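You operate a simulated robot arm through the tools that you are given. There is no shell and no other tool.

The job below is to be done with a simulated robot arm. You get a single attempt, and the scene is never put back.

Task
Press the white bush home in the wiper crank's eye.
Fine: one stroke, purple press lever two thirds up or more again, slide the press bed back out.

The check looks at the end state, three seconds after you hand in, the way a careful person would. Anything else that was tipped, shoved, dropped, spilled or broken makes it a failure.

Robot
A 7-joint arm with a four-finger gripper, fixed in place. Base frame: the origin is on the floor under the middle of its stand, x ahead of it, y to its left, z up. Units: cm, degrees, N and s.
It reaches about 122.3 cm from its shoulder. Its first joint turns from -69.0 to 172.0 degrees. Payload 3.67 kg.
Tool frame: the origin (TCP) lies between the finger pads and is the grasp point; the fingertips stand 2.8 cm ahead of it; z points along the fingers, y is the line along which they close. The gripper opens to 11.2 cm; its body begins 7.3 cm behind the TCP.
Orientation is that of the tool frame in the base frame, as a unit quaternion [w, x, y, z]. With the fingers straight down and closing along the base's y, the tool's x points along the base's -x, its y along +y and its z along -z.

Tools
- The arm moves only by the tool apply_moves. Its arguments are lists of equal length, an entry for each row: "slide": the shift along the tool's x, y, z in m, a list of three; "angular": the turn, a rotation vector about the tool's x, y, z in degrees, a list of three. In form: {"slide": [[tx, ty, tz], ...], "angular": [[wx, wy, wz], ...]}. A call has 1 to 20 rows; each row shifts and turns the commanded pose from where the row before left it, along the tool's axes as they then stand. "gripper" is the opening, from 0 (shut) to 1 (fully open), set as the call begins (left out, the last holds). Each row takes 0.2 s and may step no farther than 5 cm and 8.6 degrees from the row before; otherwise, or with a gripper value out of range, the whole call is refused. Where a pose cannot be reached the arm comes as near as it can. A force on the tool above 50 N (or 10 N above the force at the start of the call, whichever is more), or a blocked arm, ends the call early, and 0.2 s more pass. Each finger travels about 10.25 cm/s and halts on what it meets, pressing with about 20 N; the grip force reading is that of the motor and also rises with nothing between the fingers. The clock runs only during rows and for 0.2 s after the last one: add rows that do not move to give the fingers time. It gives the time, the measured TCP pose, the force on the tool (base axes), the opening and the grip force at its end, in the units of the frame above (readings bear some noise), with the torque about the TCP (base axes, N m) and any sound that the robot's microphone picked up.
- Cameras (640 x 400 px; columns grow to the right, rows downward): "scene" is fixed at [5.07, -64.96, 164.72]; the picture's right is [0.37, -0.93, 0.00], its down [-0.43, -0.17, -0.89] and it looks along [0.82, 0.33, -0.46] (base axes); focal length 226 px, centre (320, 200). "wrist" rides on the gripper at [6, -1.8, -10.4] in the tool frame; the picture's right is [0.29, 0.96, 0.00], its down [-0.80, 0.24, -0.55] and it looks along [-0.53, 0.16, 0.83] (tool axes); focal length 234 px, centre (320, 200). There is no depth. A picture from a camera that has moved, and an enlarged one, comes with that camera's place and axes in the base frame and with its lens.
- snapshot(camera): a new picture of that camera. The clock stands still meanwhile.
- move_column(by): slides the trunk up (or, below 0, down) by that many cm; the arm rides with it, the base frame stays. It gives what a move gives, with no picture.
- zoom(camera, box): a new picture of the part [left, top, right, bottom] of that camera's present view, enlarged. The clock stands still meanwhile.
- sign_off(): hands the job in; it is judged then, once.

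Places have to be worked out from the pictures, the camera data and where the tool is seen. Open the gripper and draw the arm clear of the work before you hand the job in, unless the task says otherwise.

The tools are called as name(argument=value, ...) on one line, values as JSON. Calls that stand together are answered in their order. apply_moves: Moves the arm, as the interface text tells. Its arguments: {"type":"object","properties":{"slide":{"type":"array","items":{"type":"array","items":{"type":"number"}}},"angular":{"type":"array","items":{"type":"array","items":{"type":"number"}}},"gripper":{"type":"number"}},"required":["slide","angular"]} The other tools are called the same way: move_column (by) moves the trunk up or down; snapshot (camera) takes a picture; zoom (camera, box) takes an enlarged picture of a part of a camera's view; sign_off () hands the job in.

At the start:

```text
time_s: 0.0
tcp_pos: [52.87, -9.71, 161.93]
ee_rot: [-0.001, 0.0, 1.0, 0.0]
contact_force: [-0.2, 0.1, -0.2]
ft_torque: [0.01, -0.01, 0.02]
opening: 11.2
finger_force: 0.1
trunk travel left (down, up): [-75.0, 9.0]
```

scene: 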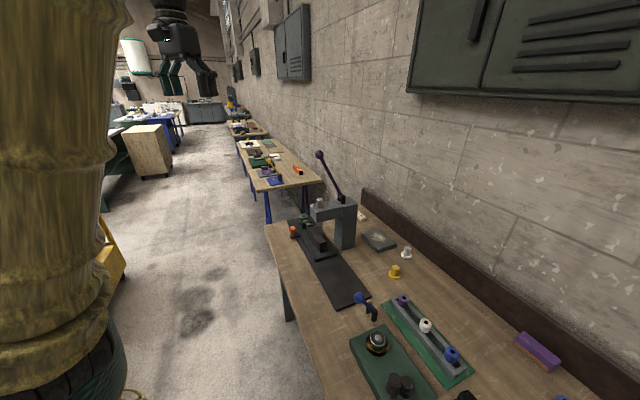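
wrist: 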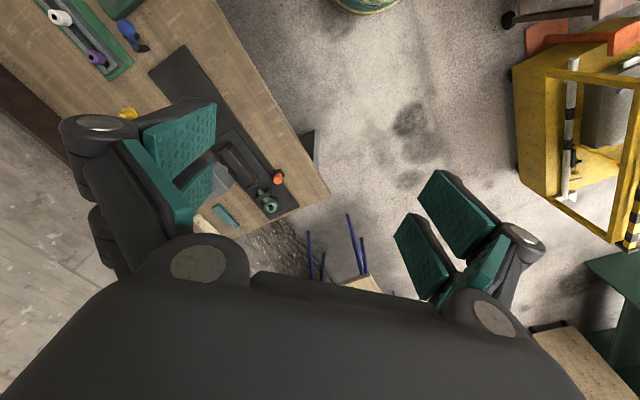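

I begin by looking closer at the bench with the press and the parts on it.

zoom(camera="scene", box=[260, 140, 420, 240])

zoom(camera="scene", box=[260, 200, 420, 300])

zoom(camera="scene", box=[330, 260, 570, 400])

zoom(camera="wrist", box=[20, 0, 340, 230])

```text
4.00 times, centred on (340, 190) of scene
camera zoom: at [5.07, -64.96, 164.72], right [0.37, -0.93, 0.0], down [-0.43, -0.17, -0.89], along [0.82, 0.33, -0.46], focal length 903 px, centre (240, 240)
```

zoom: 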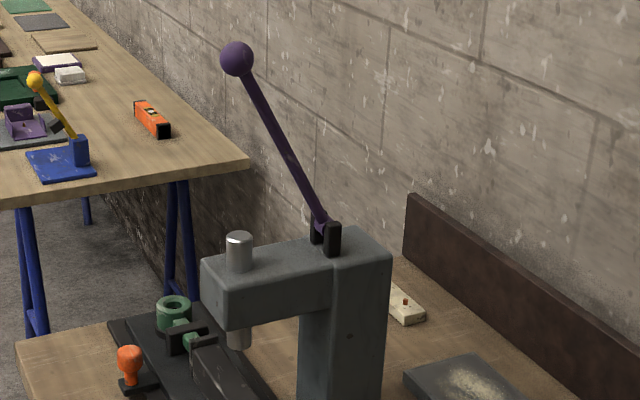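

```text
4.00 times, centred on (340, 250) of scene
camera zoom: at [5.07, -64.96, 164.72], right [0.37, -0.93, 0.0], down [-0.43, -0.17, -0.89], along [0.82, 0.33, -0.46], focal length 903 px, centre (240, 0)
```

zoom: 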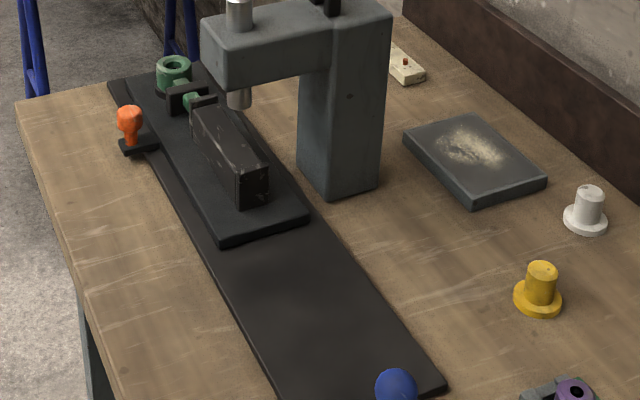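

```text
2.67 times, centred on (450, 330) of scene
camera zoom: at [5.07, -64.96, 164.72], right [0.37, -0.93, 0.0], down [-0.43, -0.17, -0.89], along [0.82, 0.33, -0.46], focal length 602 px, centre (-27, -147)
```

zoom: 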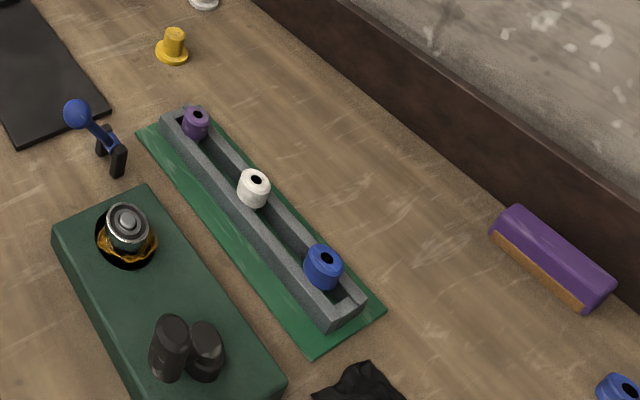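

```text
1.74 times, centred on (180, 115) of wrist
camera zoom: at [46.98, -11.69, 172.43], right [-0.29, 0.96, 0.0], down [0.8, 0.24, 0.55], along [0.53, 0.16, -0.83], focal length 407 px, centre (564, 348)
```

zoom: 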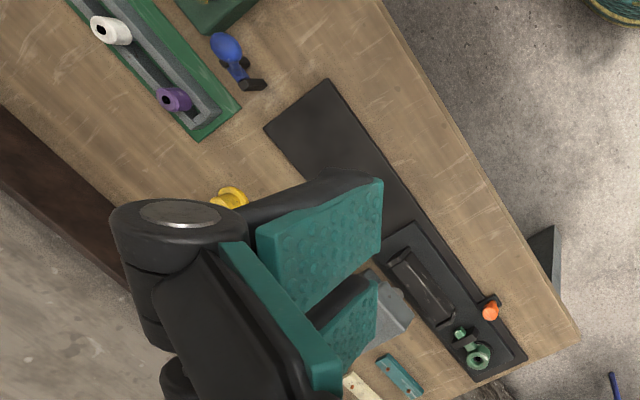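

The press, its black bed with the green crank, an orange-knobbed part beside the bed, a blue-knobbed bracket and a rack of bushes (purple, white, blue) can be seen; the bench top seems to be near z = 91. I move the arm high above the bench for a better view.

apply_moves(slide=[[-0.015, -0.04, 0], [-0.015, -0.04, 0], [-0.015, -0.04, 0], [-0.015, -0.04, 0], [-0.015, -0.04, 0], [-0.015, -0.04, 0], [-0.015, -0.04, 0]], angular=[[0, 0, 0], [0, 0, 0], [0, 0, 0], [0, 0, 0], [0, 0, 0], [0, 0, 0], [0, 0, 0]])

snapshot(camera="wrist")

snapshot(camera="scene")

```text
time_s: 1.6
tcp_pos: [63.55, -38.22, 161.86]
ee_rot: [0.0, -0.001, 1.0, 0.001]
contact_force: [0.8, -0.1, 0.0]
ft_torque: [0.06, 0.03, -0.02]
opening: 11.18
finger_force: 0.1
trunk travel left (down, up): [-75.0, 9.0]
```

```text
taken
camera wrist: at [57.54, -40.09, 172.27], right [-0.29, 0.96, 0.0], down [0.8, 0.24, 0.55], along [0.53, 0.16, -0.83], focal length 234 px, centre (320, 200)
```

wrist: 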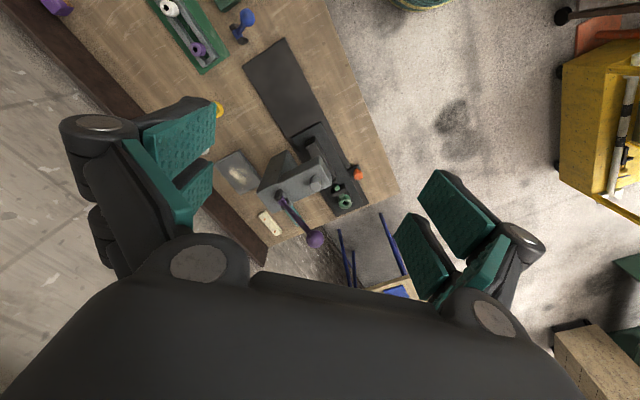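

```text
taken
```

scene: 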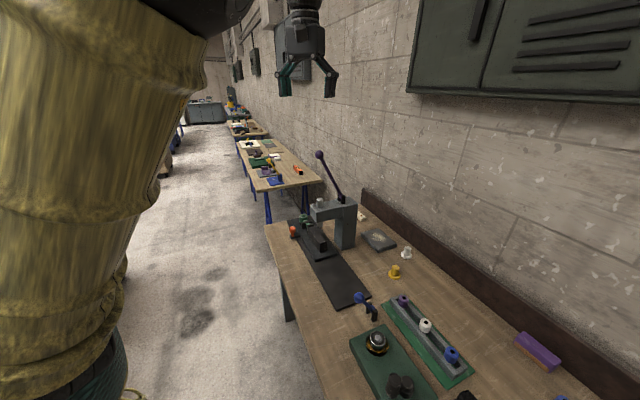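

The wrist now sees the whole bench; I enlarge the press area and the rack area.

zoom(camera="wrist", box=[210, 100, 410, 250])

zoom(camera="wrist", box=[130, 0, 330, 130])

zoom(camera="wrist", box=[290, 140, 390, 220])

```text
2.67 times, centred on (310, 175) of wrist
camera zoom: at [57.54, -40.09, 172.27], right [-0.29, 0.96, 0.0], down [0.8, 0.24, 0.55], along [0.53, 0.16, -0.83], focal length 624 px, centre (347, 267)
```

zoom: 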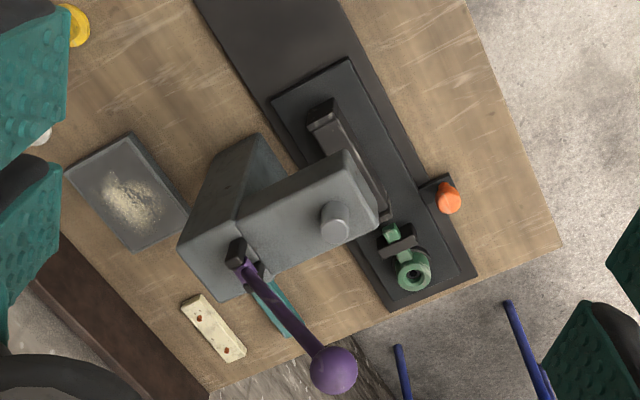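

```text
3.08 times, centred on (230, 65) of wrist
camera zoom: at [57.54, -40.09, 172.27], right [-0.29, 0.96, 0.0], down [0.8, 0.24, 0.55], along [0.53, 0.16, -0.83], focal length 720 px, centre (597, 615)
```

zoom: 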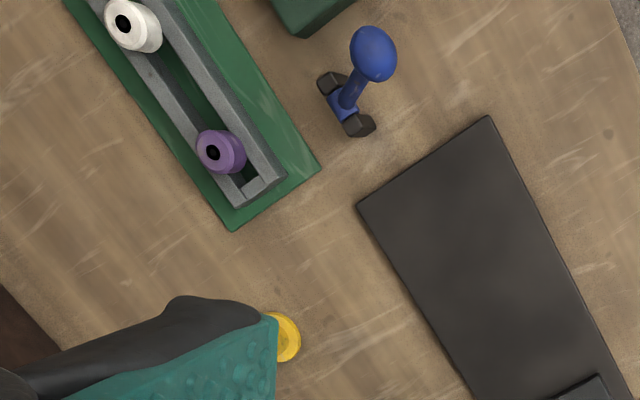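

```text
5.00 times, centred on (340, 180) of wrist
camera zoom: at [57.54, -40.09, 172.27], right [-0.29, 0.96, 0.0], down [0.8, 0.24, 0.55], along [0.53, 0.16, -0.83], focal length 1171 px, centre (220, 300)
```

zoom: 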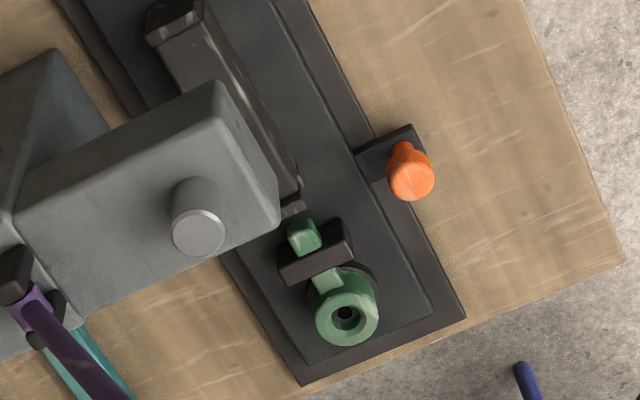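

From the pictures the bench lies at 45 degrees: the rail runs along (0.71, 0.71), the ram is near (86.6, -32.5), the crank eye near (105, -15.5), and the white bush in the rack near (61.5, -79.5). I go over the rack for a closer look.

apply_moves(slide=[[0.004, -0.04, 0], [0.004, -0.04, 0], [0.004, -0.04, 0], [0.004, -0.04, 0], [0.004, -0.04, 0], [0.004, -0.04, 0], [0.004, -0.04, 0], [0.004, -0.04, 0], [0.004, -0.04, 0]], angular=[[0, 0, 0], [0, 0, 0], [0, 0, 0], [0, 0, 0], [0, 0, 0], [0, 0, 0], [0, 0, 0], [0, 0, 0], [0, 0, 0]])

snapshot(camera="scene")

snapshot(camera="wrist")

```text
time_s: 3.6
tcp_pos: [59.77, -74.17, 161.8]
ee_rot: [-0.001, -0.001, 1.0, 0.0]
contact_force: [-0.9, 0.4, -0.1]
ft_torque: [-0.03, 0.02, 0.02]
opening: 11.22
finger_force: 0.0
trunk travel left (down, up): [-75.0, 9.0]
```

```text
taken
```

scene: 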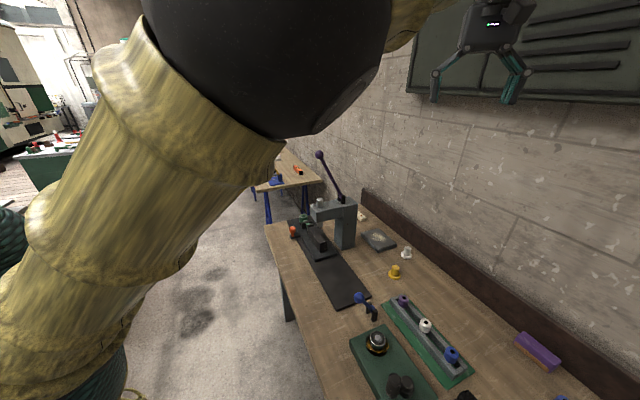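

```text
taken
camera wrist: at [53.93, -76.05, 172.16], right [-0.29, 0.96, 0.0], down [0.8, 0.24, 0.55], along [0.53, 0.16, -0.83], focal length 234 px, centre (320, 200)
```

wrist: 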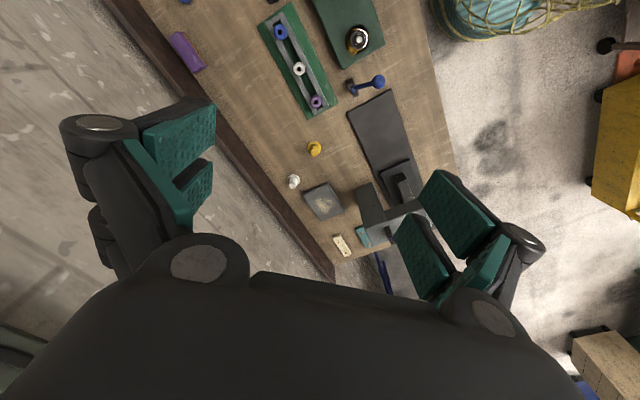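

All is as expected, and the arm is clear of the bench. I lower the trunk by 40 cm to look at the rack closely.

move_column(by=-40)

snapshot(camera="scene")

snapshot(camera="wrist")

```text
time_s: 7.4
tcp_pos: [59.72, -74.19, 121.72]
ee_rot: [0.0, -0.001, 1.0, 0.001]
contact_force: [-0.9, -0.6, 0.1]
ft_torque: [0.03, 0.0, 0.04]
opening: 11.2
finger_force: 0.2
trunk travel left (down, up): [-35.0, 49.0]
```

```text
taken
```

scene: 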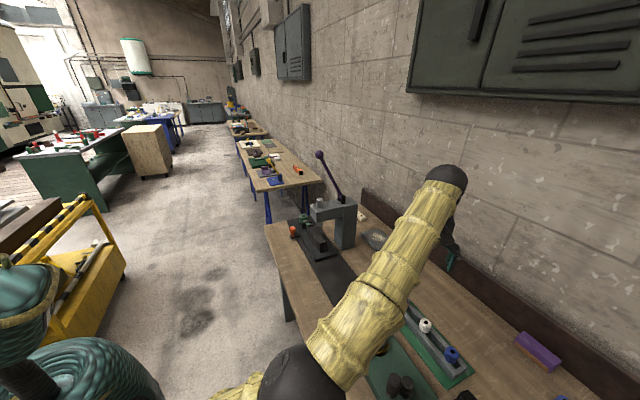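

```text
taken
camera wrist: at [53.89, -76.02, 132.16], right [-0.29, 0.96, 0.0], down [0.8, 0.24, 0.55], along [0.53, 0.16, -0.83], focal length 234 px, centre (320, 200)
```

wrist: 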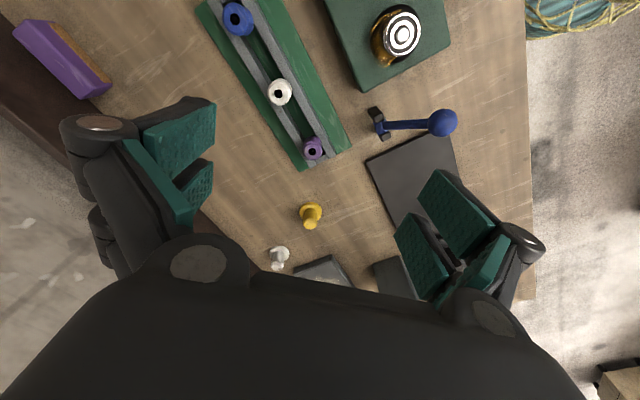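

zoom(camera="wrist", box=[190, 0, 360, 170])

zoom(camera="wrist", box=[250, 190, 350, 290])

zoom(camera="wrist", box=[250, 60, 330, 130])

```text
2.35 times, centred on (275, 85) of wrist
camera zoom: at [53.89, -76.02, 132.16], right [-0.29, 0.96, 0.0], down [0.8, 0.24, 0.55], along [0.53, 0.16, -0.83], focal length 551 px, centre (426, 471)
```

zoom: 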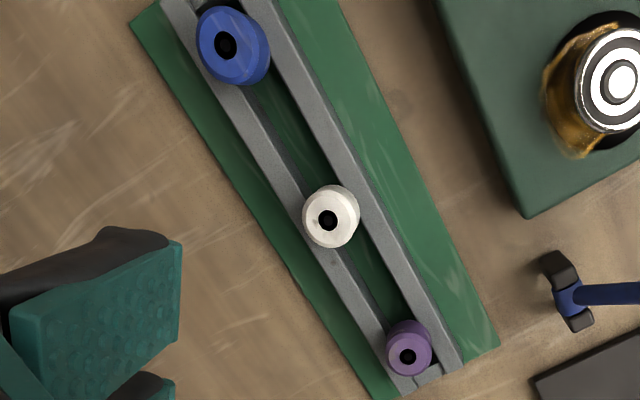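

```text
4.00 times, centred on (300, 240) of wrist
camera zoom: at [53.89, -76.02, 132.16], right [-0.29, 0.96, 0.0], down [0.8, 0.24, 0.55], along [0.53, 0.16, -0.83], focal length 937 px, centre (400, 40)
```

zoom: 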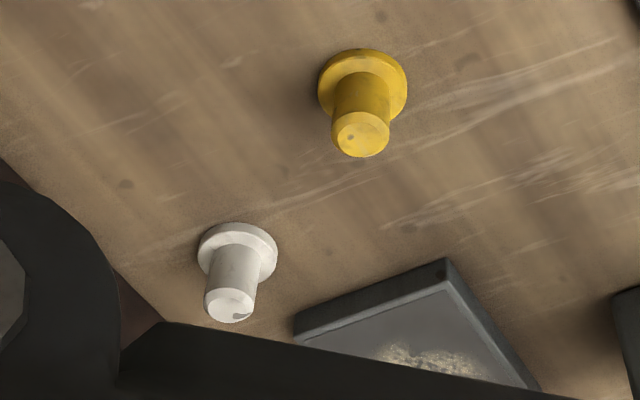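

```text
5.71 times, centred on (290, 95) of wrist
camera zoom: at [53.89, -76.02, 132.16], right [-0.29, 0.96, 0.0], down [0.8, 0.24, 0.55], along [0.53, 0.16, -0.83], focal length 1338 px, centre (491, 800)
```

zoom: 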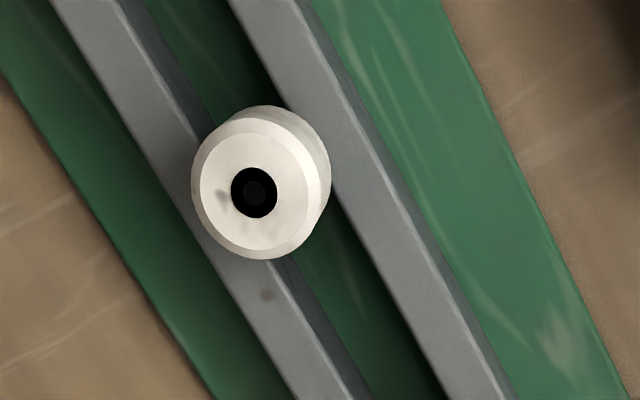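

The hat-shaped white piece has no bore, so the holed white one in the rack is the bush. I look at it and at the crank eye from the scene camera's side.

zoom(camera="scene", box=[400, 300, 480, 370])

zoom(camera="scene", box=[280, 200, 340, 260])

```text
5.71 times, centred on (440, 335) of scene
camera zoom: at [5.07, -64.96, 164.72], right [0.37, -0.93, 0.0], down [-0.43, -0.17, -0.89], along [0.82, 0.33, -0.46], focal length 1291 px, centre (-366, -571)
```

zoom: 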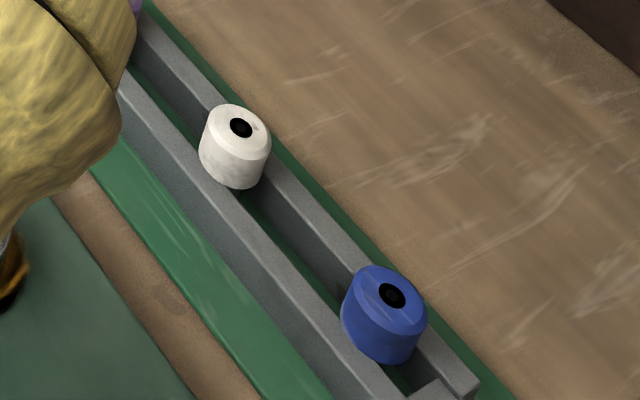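

```text
6.67 times, centred on (310, 230) of scene
camera zoom: at [5.07, -64.96, 164.72], right [0.37, -0.93, 0.0], down [-0.43, -0.17, -0.89], along [0.82, 0.33, -0.46], focal length 1506 px, centre (387, 0)
```

zoom: 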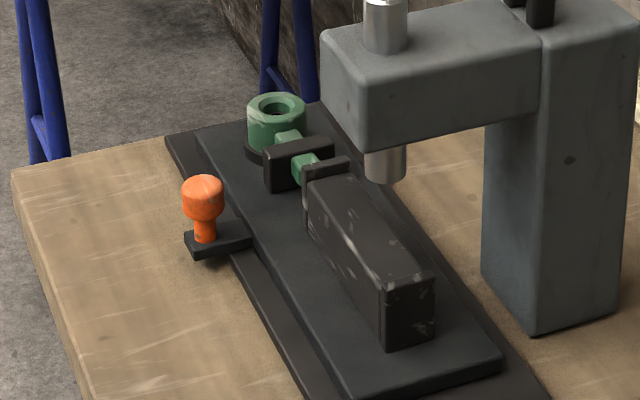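

The crank eye stands upright on a seat at the far end of the bed, and the bed's handle is the orange knob. I go round the front of the press to look at the eye closely.

apply_moves(slide=[[-0.01275, 0.04517, -0.00275], [-0.01275, 0.04517, -0.00275], [-0.01275, 0.04517, -0.00275], [-0.01275, 0.04517, -0.00275], [-0.01275, 0.04517, -0.00275], [-0.01275, 0.04517, -0.00275], [-0.01275, 0.04517, -0.00275], [-0.01275, 0.04517, -0.00275], [-0.01275, 0.04517, -0.00275], [-0.01275, 0.04517, -0.00275], [-0.01275, 0.04517, -0.00275], [-0.01275, 0.04517, -0.00275], [-0.03, 0.02, 0.02], [-0.03, 0.02, 0.02], [-0.03, 0.02, 0.02], [-0.03, 0.02, 0.02], [-0.03, 0.02, 0.02], [0, 0, 0]], angular=[[0, 0, 0], [0, 0, 0], [0, 0, 0], [0, 0, 0], [0, 0, 0], [0, 0, 0], [0, 0, 0], [0, 0, 0], [0, 0, 0], [0, 0, 0], [0, 0, 0], [0, 0, 0], [0, 0, 0], [0, 0, 0], [0, 0, 0], [0, 0, 0], [0, 0, 0], [0, 0, 0]])

snapshot(camera="scene")

snapshot(camera="wrist")

```text
time_s: 11.2
tcp_pos: [90.15, -9.75, 115.1]
ee_rot: [0.0, -0.001, 1.0, 0.0]
contact_force: [-0.4, 0.1, 0.1]
ft_torque: [0.01, 0.02, 0.0]
opening: 11.18
finger_force: 0.0
trunk travel left (down, up): [-35.0, 49.0]
```

```text
taken
```

scene: 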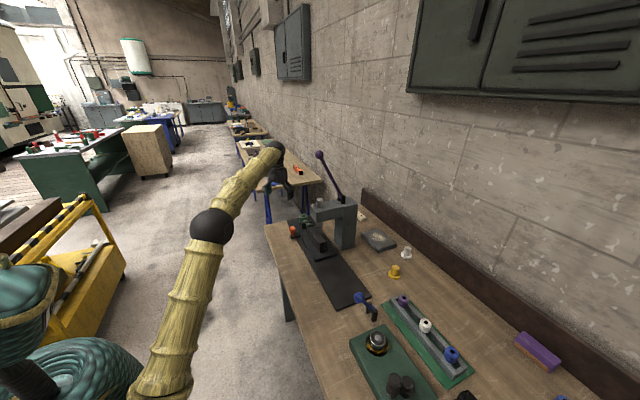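

```text
taken
camera wrist: at [84.17, -11.67, 125.59], right [-0.29, 0.96, 0.0], down [0.8, 0.24, 0.55], along [0.53, 0.16, -0.83], focal length 234 px, centre (320, 200)
```

wrist: 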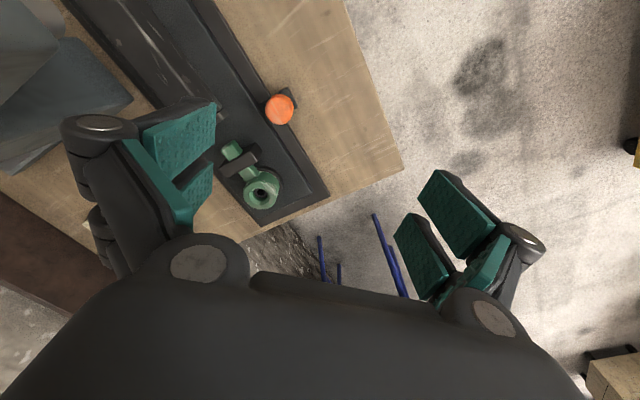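

zoom(camera="wrist", box=[215, 80, 335, 220])

zoom(camera="wrist", box=[235, 165, 285, 215])

zoom(camera="wrist", box=[60, 0, 300, 150])

```text
2.86 times, centred on (275, 150) of wrist
camera zoom: at [84.17, -11.67, 125.59], right [-0.29, 0.96, 0.0], down [0.8, 0.24, 0.55], along [0.53, 0.16, -0.83], focal length 669 px, centre (449, 343)
```

zoom: 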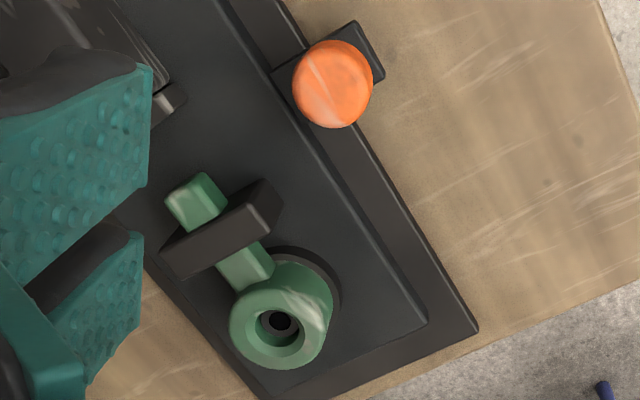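

```text
8.00 times, centred on (260, 190) of wrist
camera zoom: at [84.17, -11.67, 125.59], right [-0.29, 0.96, 0.0], down [0.8, 0.24, 0.55], along [0.53, 0.16, -0.83], focal length 1873 px, centre (800, 280)
```

zoom: 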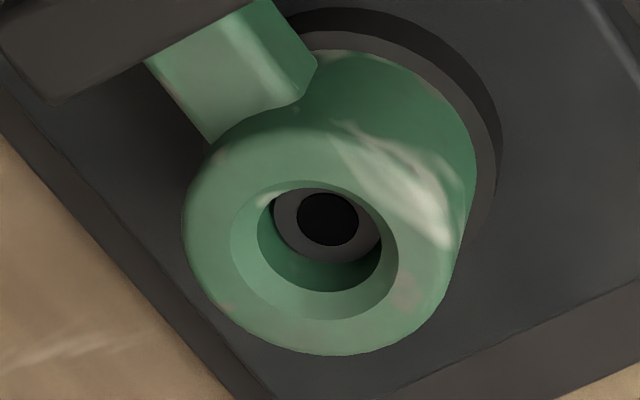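

```text
2.67 times, centred on (180, 75) of wrist
camera zoom: at [84.17, -11.67, 125.59], right [-0.29, 0.96, 0.0], down [0.8, 0.24, 0.55], along [0.53, 0.16, -0.83], focal length 624 px, centre (693, 533)
```

zoom: 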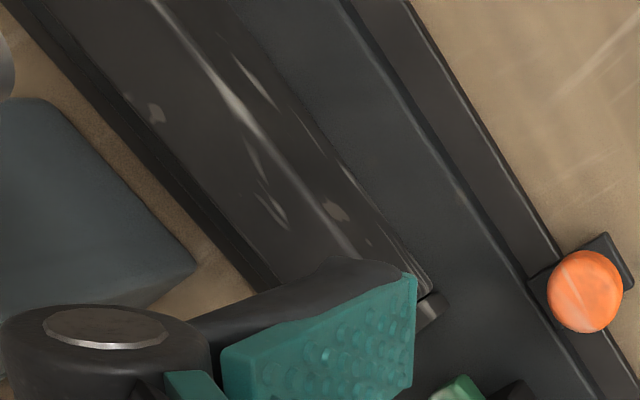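

The eye's centre is near (106, -15), top about z = 94.5, with a lead-in cone and a pilot seat below. I test whether the arm reaches above it with the fingers straight down.

apply_moves(slide=[[-0.039, -0.012, 0.005], [-0.039, -0.012, 0.005], [-0.039, -0.012, 0.005], [-0.039, -0.012, 0.005], [0, 0, 0], [0, 0, 0]], angular=[[0, 0, 0], [0, 0, 0], [0, 0, 0], [0, 0, 0], [0, 0, 0], [0, 0, 0]])

snapshot(camera="scene")

snapshot(camera="wrist")

```text
time_s: 12.6
tcp_pos: [96.4, -12.98, 112.58]
ee_rot: [0.0, 0.0, 1.0, 0.0]
contact_force: [0.5, -1.1, 1.3]
ft_torque: [0.0, 0.0, -0.02]
opening: 11.21
finger_force: 0.1
out of reach, approached as far as the arm can: row 2, 3, 4
trunk travel left (down, up): [-35.0, 49.0]
```

```text
taken
```

scene: 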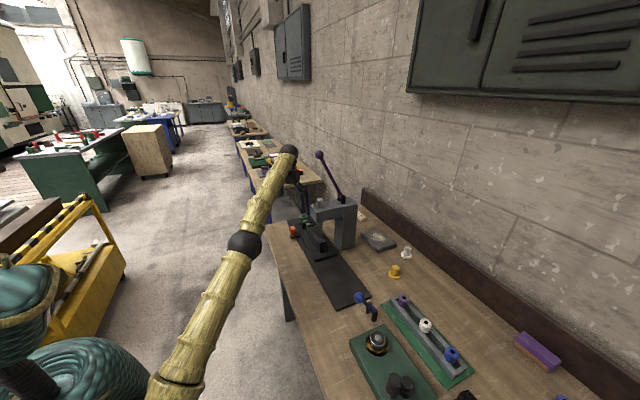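

```text
taken
camera wrist: at [90.5, -14.93, 122.92], right [-0.29, 0.96, 0.0], down [0.8, 0.24, 0.55], along [0.53, 0.16, -0.83], focal length 234 px, centre (320, 200)
```

wrist: 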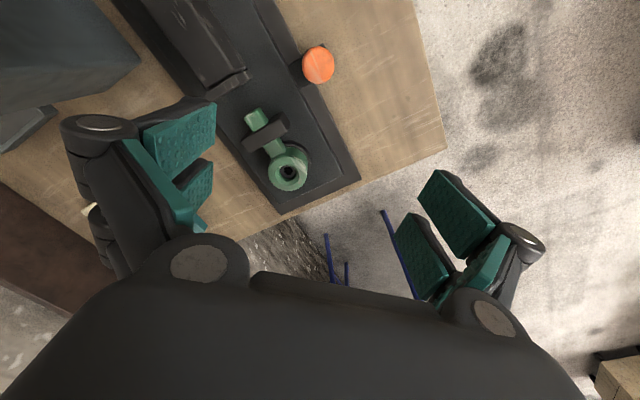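

With the trunk this low the arm runs out of reach; the shoulder now sits near z = 66, so working with the trunk high will reach farther. I raise the trunk 40 cm and then head back towards the rack for a low look at the bush.

move_column(by=40)

apply_moves(slide=[[0.0303, -0.0308, 0], [0.0303, -0.0308, 0], [0.0303, -0.0308, 0], [0.0303, -0.0308, 0], [0.0303, -0.0308, 0], [0.0303, -0.0308, 0], [0.0303, -0.0308, 0], [0.0303, -0.0308, 0], [0.0303, -0.0308, 0], [0.0303, -0.0308, 0], [0.0303, -0.0308, 0], [0.0303, -0.0308, 0], [0.0187, -0.0425, 0], [0.0187, -0.0425, 0], [0.0187, -0.0425, 0], [0.0187, -0.0425, 0], [0.0187, -0.0425, 0], [0.0187, -0.0425, 0], [0.0187, -0.0425, 0], [0.0187, -0.0425, 0]], angular=[[0, 0, 0], [0, 0, 0], [0, 0, 0], [0, 0, 0], [0, 0, 0], [0, 0, 0], [0, 0, 0], [0, 0, 0], [0, 0, 0], [0, 0, 0], [0, 0, 0], [0, 0, 0], [0, 0, 0], [0, 0, 0], [0, 0, 0], [0, 0, 0], [0, 0, 0], [0, 0, 0], [0, 0, 0], [0, 0, 0]])

snapshot(camera="wrist")

snapshot(camera="scene")

```text
time_s: 16.5
tcp_pos: [96.51, -12.99, 152.47]
ee_rot: [0.0, -0.001, 1.0, 0.0]
contact_force: [-0.6, -0.1, -0.3]
ft_torque: [0.01, 0.0, -0.01]
opening: 11.21
finger_force: 0.0
trunk travel left (down, up): [-75.0, 9.0]
```

```text
time_s: 20.7
tcp_pos: [45.18, -85.18, 151.91]
ee_rot: [0.001, -0.001, 1.0, 0.003]
contact_force: [-0.2, 0.1, -0.8]
ft_torque: [0.03, 0.0, 0.0]
opening: 11.2
finger_force: 0.0
trunk travel left (down, up): [-75.0, 9.0]
```

```text
taken
camera wrist: at [39.36, -87.15, 162.37], right [-0.29, 0.96, 0.01], down [0.8, 0.24, 0.56], along [0.53, 0.16, -0.83], focal length 234 px, centre (320, 200)
```

wrist: 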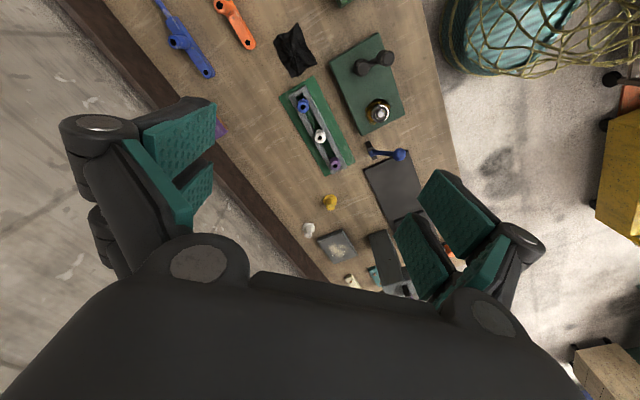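

```text
taken
```

scene: 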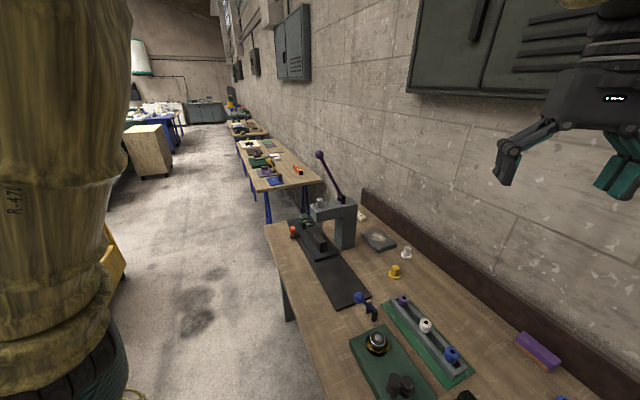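

I lower the hand beside the rack and tilt it so the wrist camera looks across at the bush.

apply_moves(slide=[[0, 0, 0.046], [0, 0, 0.046], [0, 0, 0.046], [0, 0, 0.046], [0, 0, 0.046], [0, 0, 0.046], [0, 0, 0.046], [0, 0, 0.046], [0, 0, 0.046], [0, 0, 0], [0, 0, 0], [0, 0, 0], [0, 0, 0]], angular=[[0, 0, 0], [0, 0, 0], [0, 0, 0], [0, 0, 0], [0, 0, 0], [0, 0, 0], [0, 0, 0], [0, 0, 0], [0, 0, 0], [0, -8.4, 0], [0, -8.4, 0], [0, -8.4, 0], [0, 0, 0]])

snapshot(camera="wrist")

snapshot(camera="scene")

```text
time_s: 23.5
tcp_pos: [45.14, -83.97, 111.12]
ee_rot: [0.218, 0.0, 0.976, -0.001]
contact_force: [0.4, -0.8, 0.5]
ft_torque: [-0.01, 0.01, 0.01]
opening: 11.17
finger_force: 0.1
trunk travel left (down, up): [-75.0, 9.0]
```

```text
taken
camera wrist: at [35.25, -85.94, 118.01], right [-0.26, 0.96, -0.12], down [0.48, 0.24, 0.84], along [0.83, 0.16, -0.53], focal length 234 px, centre (320, 200)
```

wrist: 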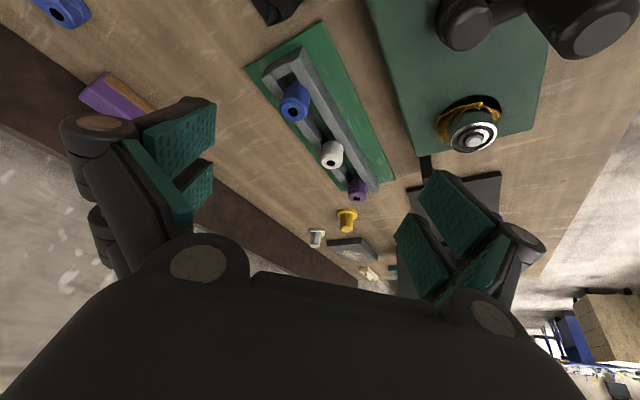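

```text
taken
```

scene: 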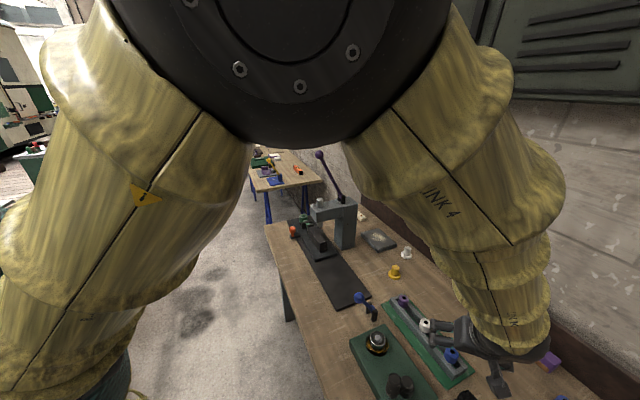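

zoom(camera="wrist", box=[255, 70, 385, 210])

zoom(camera="wrist", box=[305, 130, 360, 180])

```text
2.86 times, centred on (320, 140) of wrist
camera zoom: at [35.25, -85.94, 118.01], right [-0.26, 0.96, -0.12], down [0.48, 0.24, 0.84], along [0.83, 0.16, -0.53], focal length 669 px, centre (320, 371)
```

zoom: 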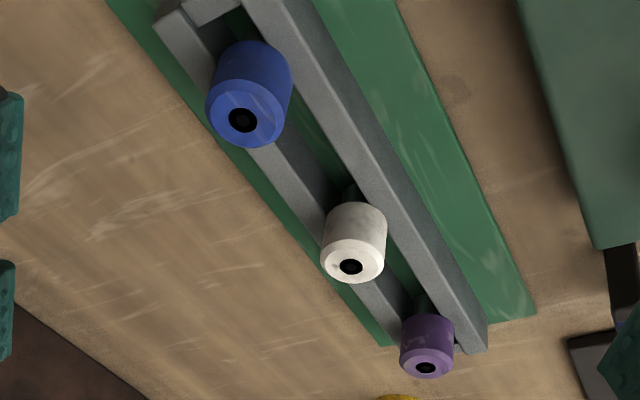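

```text
8.00 times, centred on (332, 155) of wrist
camera zoom: at [35.25, -85.94, 118.01], right [-0.26, 0.96, -0.12], down [0.48, 0.24, 0.84], along [0.83, 0.16, -0.53], focal length 1873 px, centre (220, 560)
```

zoom: 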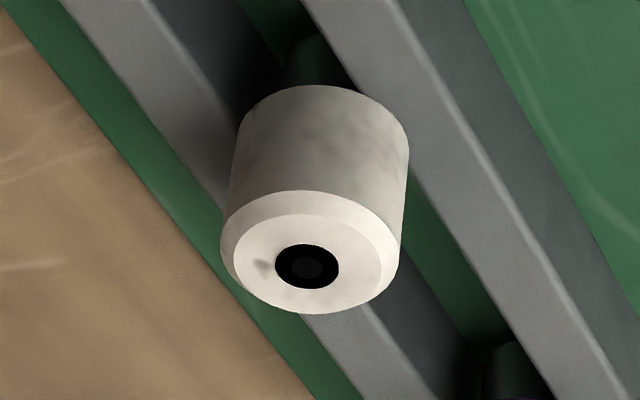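

The bush stands on a dark green peg, about 3.3 cm across and 3 cm tall, its chamfered end up. I also check the two hat-shaped pieces and the rack's rails from here.

zoom(camera="wrist", box=[300, 195, 370, 255])

zoom(camera="wrist", box=[335, 165, 395, 205])

zoom(camera="wrist", box=[250, 60, 350, 130])

```text
6.67 times, centred on (335, 225) of wrist
camera zoom: at [35.25, -85.94, 118.01], right [-0.26, 0.96, -0.12], down [0.48, 0.24, 0.84], along [0.83, 0.16, -0.53], focal length 1561 px, centre (220, 33)
```

zoom: 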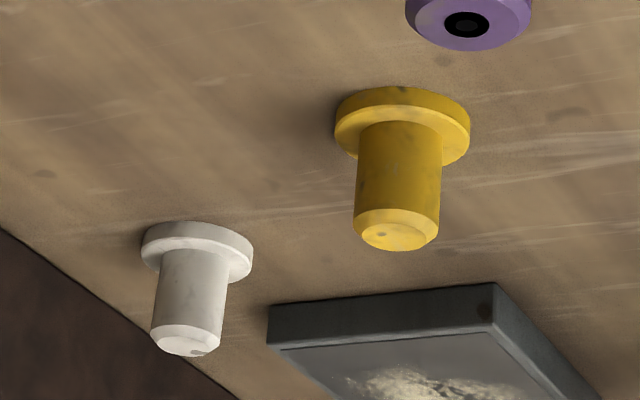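

```text
10.00 times, centred on (365, 185) of wrist
camera zoom: at [35.25, -85.94, 118.01], right [-0.26, 0.96, -0.12], down [0.48, 0.24, 0.84], along [0.83, 0.16, -0.53], focal length 2342 px, centre (-130, 350)
```

zoom: 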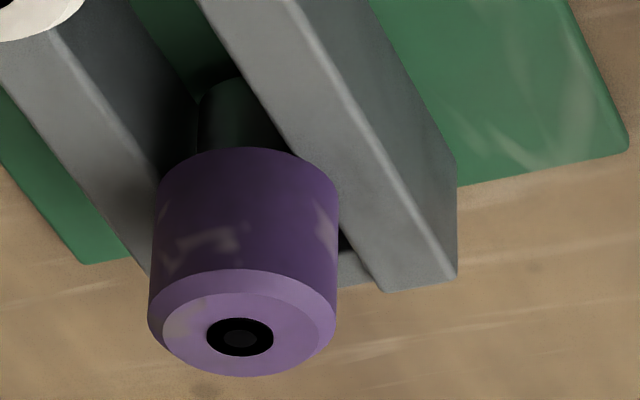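

```text
5.71 times, centred on (300, 95) of wrist
camera zoom: at [35.25, -85.94, 118.01], right [-0.26, 0.96, -0.12], down [0.48, 0.24, 0.84], along [0.83, 0.16, -0.53], focal length 1338 px, centre (434, 800)
```

zoom: 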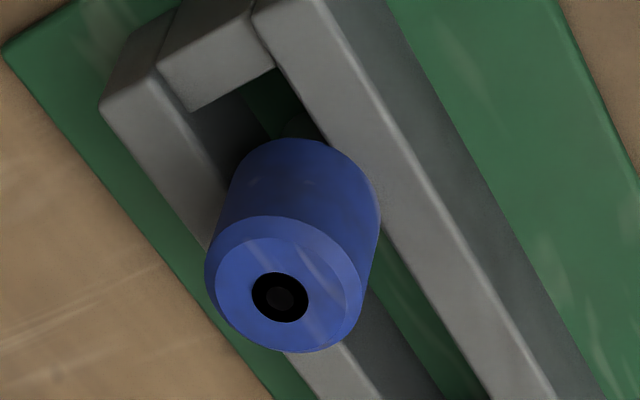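

The hats are solid flanged plugs, so the rack's white one is the bush. Now I go back to the eye, turn the hand so it closes along the rail, and measure the eye properly.

apply_moves(slide=[[0, 0, 0], [0, 0, 0], [0, 0, 0], [-0.0192, 0.0415, -0.011], [-0.0192, 0.0415, -0.011], [-0.0192, 0.0415, -0.011], [-0.0192, 0.0415, -0.011], [-0.0192, 0.0415, -0.011], [-0.0192, 0.0415, -0.011], [-0.0192, 0.0415, -0.011], [-0.0192, 0.0415, -0.011], [-0.0192, 0.0415, -0.011], [-0.0192, 0.0415, -0.011], [-0.0192, 0.0415, -0.011], [-0.0192, 0.0415, -0.011], [-0.0192, 0.0415, -0.011]], angular=[[0, 8.4, 0], [0, 8.4, 0], [0, 8.4, 0], [0, 0, 0], [0, 0, 0], [0, 0, 0], [0, 0, 0], [0, 0, 0], [0, 0, 0], [0, 0, 0], [0, 0, 0], [0, 0, 0], [0, 0, 0], [0, 0, 0], [0, 0, 0], [0, 0, 0]])

apply_moves(slide=[[-0.032, 0.03, 0], [-0.032, 0.03, 0], [-0.032, 0.03, 0], [-0.032, 0.03, 0], [-0.032, 0.03, 0], [-0.032, 0.03, 0], [-0.032, 0.03, 0], [0, 0, 0.02], [0, 0, 0.02], [0, 0, 0.02], [0, 0, 0.02], [0, 0, 0.02], [0, 0, 0.01], [0, 0, 0]], angular=[[0, 0, 0], [0, 0, 0], [0, 0, 0], [0, 0, 0], [0, 0, 0], [0, 0, 0], [0, 0, 0], [0, 0, 7.5], [0, 0, 7.5], [0, 0, 7.5], [0, 0, 7.5], [0, 0, 7.5], [0, 0, 7.5], [0, 0, 0]])

snapshot(camera="wrist")

snapshot(camera="scene")

```text
time_s: 26.9
tcp_pos: [70.22, -29.86, 125.58]
ee_rot: [0.0, 0.0, 1.0, -0.001]
contact_force: [0.4, 0.4, 0.4]
ft_torque: [-0.05, -0.01, -0.02]
opening: 11.18
finger_force: 0.1
trunk travel left (down, up): [-75.0, 9.0]
```

```text
time_s: 29.9
tcp_pos: [92.5, -8.86, 114.25]
ee_rot: [0.0, 0.383, 0.924, 0.0]
contact_force: [0.2, -0.4, -0.1]
ft_torque: [0.01, 0.0, 0.01]
opening: 11.2
finger_force: 0.1
trunk travel left (down, up): [-75.0, 9.0]
```

```text
taken
camera wrist: at [86.98, -6.03, 124.74], right [0.47, 0.88, 0.0], down [0.73, -0.39, 0.55], along [0.49, -0.26, -0.83], focal length 234 px, centre (320, 200)
```

wrist: 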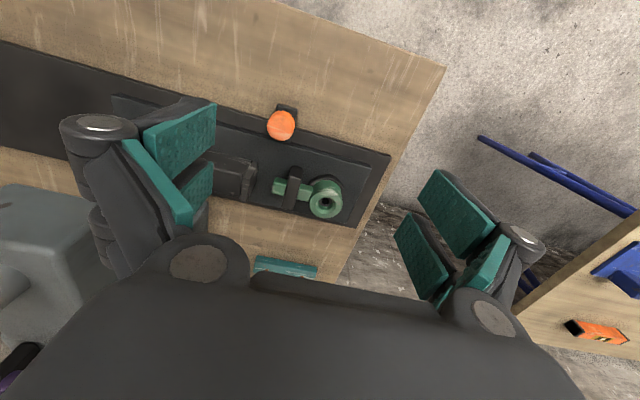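

```text
taken
```

scene: 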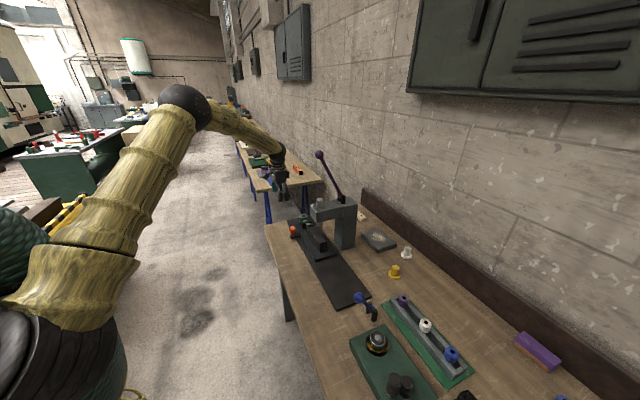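

The hand is now aligned with the rail. I enlarge the eye and the orange handle from here.

zoom(camera="wrist", box=[300, 170, 360, 225])

zoom(camera="wrist", box=[230, 90, 400, 230])

```text
7.27 times, centred on (330, 198) of wrist
camera zoom: at [86.98, -6.03, 124.74], right [0.47, 0.88, 0.0], down [0.73, -0.39, 0.55], along [0.49, -0.26, -0.83], focal length 1703 px, centre (247, 218)
```

zoom: 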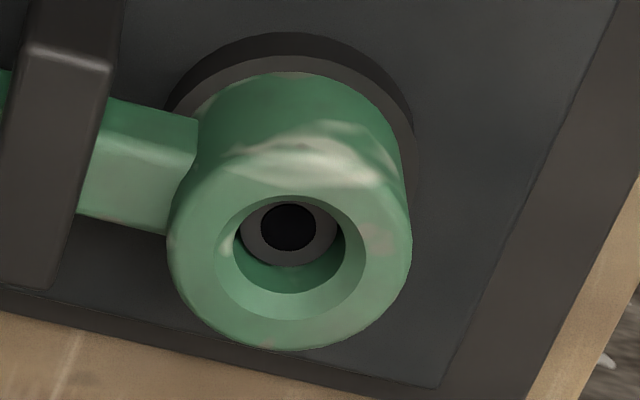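

```text
2.86 times, centred on (315, 160) of wrist
camera zoom: at [86.98, -6.03, 124.74], right [0.47, 0.88, 0.0], down [0.73, -0.39, 0.55], along [0.49, -0.26, -0.83], focal length 669 px, centre (334, 314)
```

zoom: 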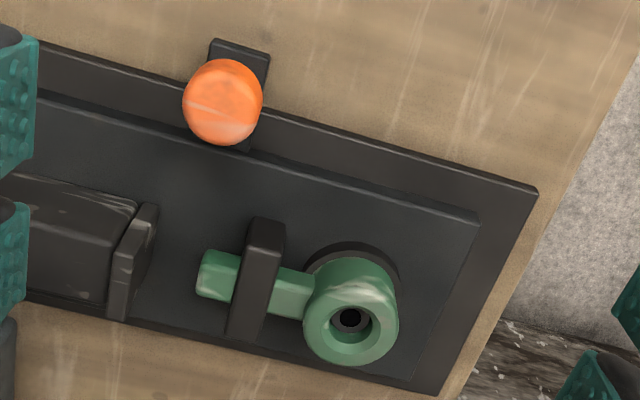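

Measured from two views, the eye's centre is about (105.6, -15.0) with its top at z = 95.6; the white bush's top centre is about (61.66, -80.05, 94.7). I return over the rack with the fingers partly closed to pick up the bush.

apply_moves(slide=[[0.0081, -0.0445, -0.011], [0.0081, -0.0445, -0.011], [0.0081, -0.0445, -0.011], [0.0081, -0.0445, -0.011], [0.0081, -0.0445, -0.011], [0.0081, -0.0445, -0.011], [0.0081, -0.0445, -0.011], [-0.0285, -0.0342, 0.0083], [-0.0285, -0.0342, 0.0083], [-0.0285, -0.0342, 0.0083], [-0.0285, -0.0342, 0.0083], [-0.0285, -0.0342, 0.0083], [-0.0285, -0.0342, 0.0083], [-0.0285, -0.0342, 0.0083], [-0.0285, -0.0342, 0.0083], [-0.0285, -0.0342, 0.0083], [-0.0285, -0.0342, 0.0083], [-0.0285, -0.0342, 0.0083], [-0.0285, -0.0342, 0.0083], [0, 0, 0]], angular=[[0, 0, 0], [0, 0, 0], [0, 0, 0], [0, 0, 0], [0, 0, 0], [0, 0, 0], [0, 0, 0], [0, 0, 0], [0, 0, 0], [0, 0, 0], [0, 0, 0], [0, 0, 0], [0, 0, 0], [0, 0, 0], [0, 0, 0], [0, 0, 0], [0, 0, 0], [0, 0, 0], [0, 0, 0], [0, 0, 0]], gripper=0.58)

snapshot(camera="wrist")

snapshot(camera="scene")

```text
time_s: 34.1
tcp_pos: [61.61, -80.68, 111.86]
ee_rot: [-0.001, 0.383, 0.924, 0.002]
contact_force: [0.3, -0.5, -1.4]
ft_torque: [0.03, 0.01, -0.02]
opening: 6.5
finger_force: 0.0
trunk travel left (down, up): [-75.0, 9.0]
```

```text
taken
camera wrist: at [56.18, -77.89, 122.41], right [0.47, 0.88, 0.0], down [0.73, -0.4, 0.55], along [0.49, -0.26, -0.83], focal length 234 px, centre (320, 200)
```

wrist: 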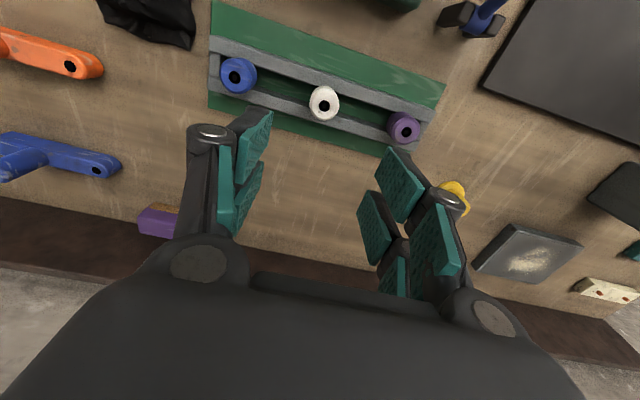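

```text
taken
```

scene: 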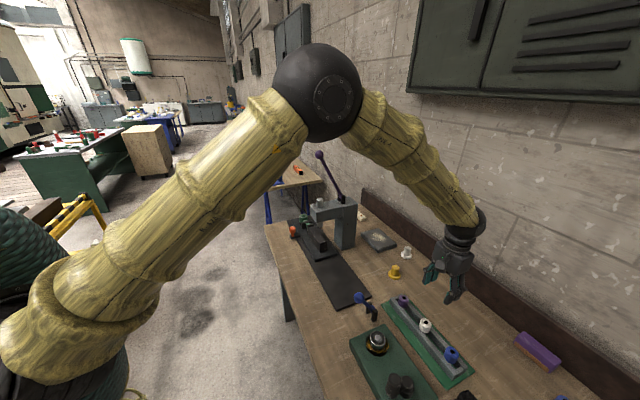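

zoom(camera="wrist", box=[290, 70, 360, 130])

zoom(camera="wrist", box=[200, 40, 460, 260])

```text
6.67 times, centred on (325, 100) of wrist
camera zoom: at [56.18, -77.89, 122.41], right [0.47, 0.88, 0.0], down [0.73, -0.4, 0.55], along [0.49, -0.26, -0.83], focal length 1561 px, centre (287, 867)
```

zoom: 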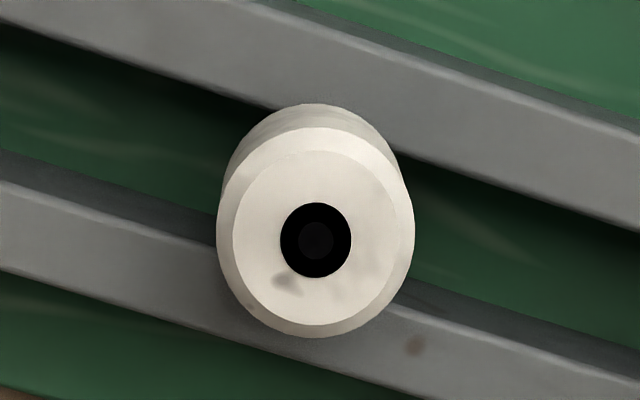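

```text
1.82 times, centred on (330, 150) of wrist
camera zoom: at [56.18, -77.89, 122.41], right [0.47, 0.88, 0.0], down [0.73, -0.4, 0.55], along [0.49, -0.26, -0.83], focal length 426 px, centre (302, 291)
```

zoom: 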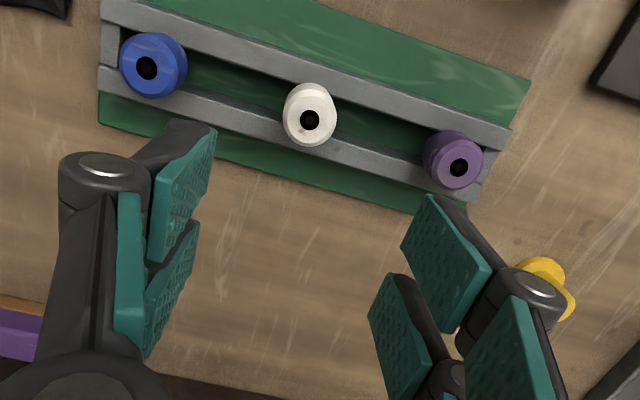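

The bush's hole centre works out at about (61.64, -80.15) and the rack's rail tops at about z = 92. I correct sideways a little and come down to just above the bush.

apply_moves(slide=[[0.0033, 0.0038, 0], [0, 0, 0.04], [0, 0, 0.04], [0, 0, 0.03], [0, 0, 0], [0, 0, 0]], angular=[[0, 0, 0], [0, 0, 0], [0, 0, 0], [0, 0, 0], [0, 0, 0], [0, 0, 0]])

snapshot(camera="wrist")

zoom(camera="scene", box=[380, 260, 500, 360])

```text
time_s: 35.5
tcp_pos: [61.69, -79.97, 101.49]
ee_rot: [-0.001, 0.383, 0.924, 0.001]
contact_force: [-0.4, -0.2, -0.6]
ft_torque: [0.0, -0.01, 0.03]
opening: 6.51
finger_force: 0.1
trunk travel left (down, up): [-75.0, 9.0]
```

```text
taken
camera wrist: at [56.3, -77.06, 111.87], right [0.47, 0.88, 0.0], down [0.73, -0.39, 0.55], along [0.49, -0.26, -0.83], focal length 234 px, centre (320, 200)
```

wrist: 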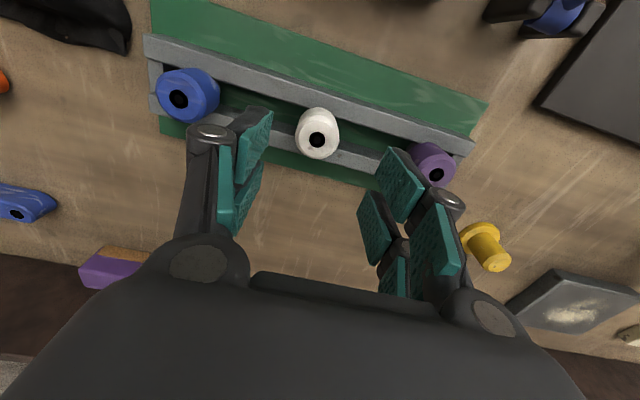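

```text
4.00 times, centred on (440, 310) of scene
camera zoom: at [5.07, -64.96, 164.72], right [0.37, -0.93, 0.0], down [-0.43, -0.17, -0.89], along [0.82, 0.33, -0.46], focal length 903 px, centre (-160, -240)
```

zoom: 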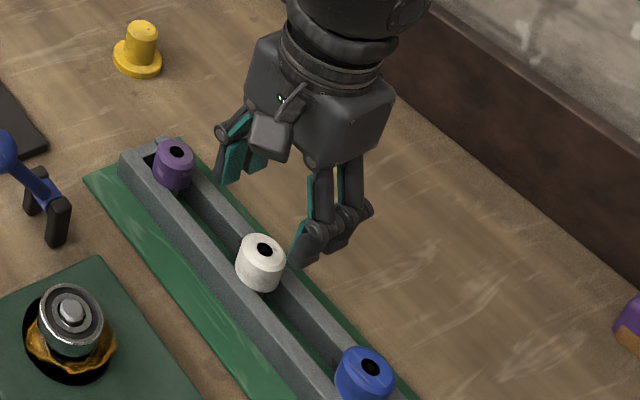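

The fingers straddle the bush well, clear of the blue and purple ones. I come down to grip height, with the tips staying just above the rails.

apply_moves(slide=[[-0.0005, -0.0018, 0.02], [0, 0, 0.02], [0, 0, 0.012], [0, 0, 0.006], [0, 0, 0]], angular=[[0, 0, 0], [0, 0, 0], [0, 0, 0], [0, 0, 0], [0, 0, 0]])

snapshot(camera="wrist")

zoom(camera="scene", box=[390, 280, 480, 360])

```text
time_s: 36.7
tcp_pos: [61.59, -79.7, 95.45]
ee_rot: [0.0, 0.382, 0.924, 0.0]
contact_force: [0.1, 0.2, -0.1]
ft_torque: [-0.02, -0.01, 0.02]
opening: 6.49
finger_force: 0.1
trunk travel left (down, up): [-75.0, 9.0]
```

```text
taken
camera wrist: at [56.08, -77.0, 105.95], right [0.47, 0.88, 0.0], down [0.73, -0.39, 0.55], along [0.49, -0.26, -0.83], focal length 234 px, centre (320, 200)
```

wrist: 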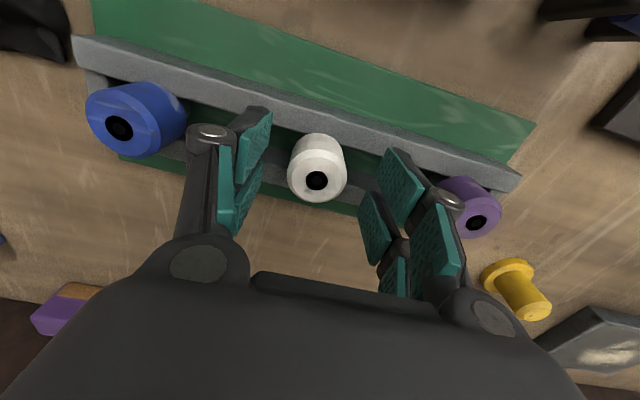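

```text
5.00 times, centred on (435, 320) of scene
camera zoom: at [5.07, -64.96, 164.72], right [0.37, -0.93, 0.0], down [-0.43, -0.17, -0.89], along [0.82, 0.33, -0.46], focal length 1129 px, centre (-255, -400)
```

zoom: 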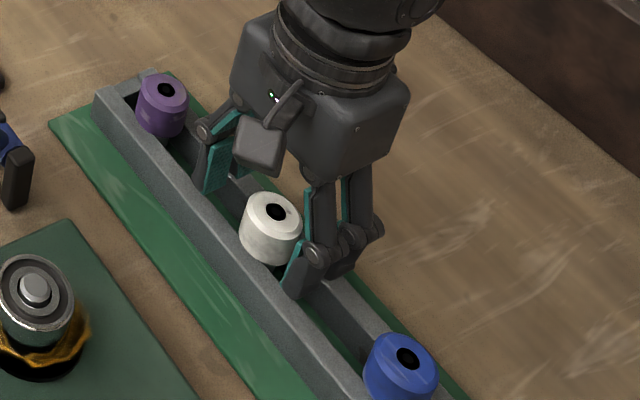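

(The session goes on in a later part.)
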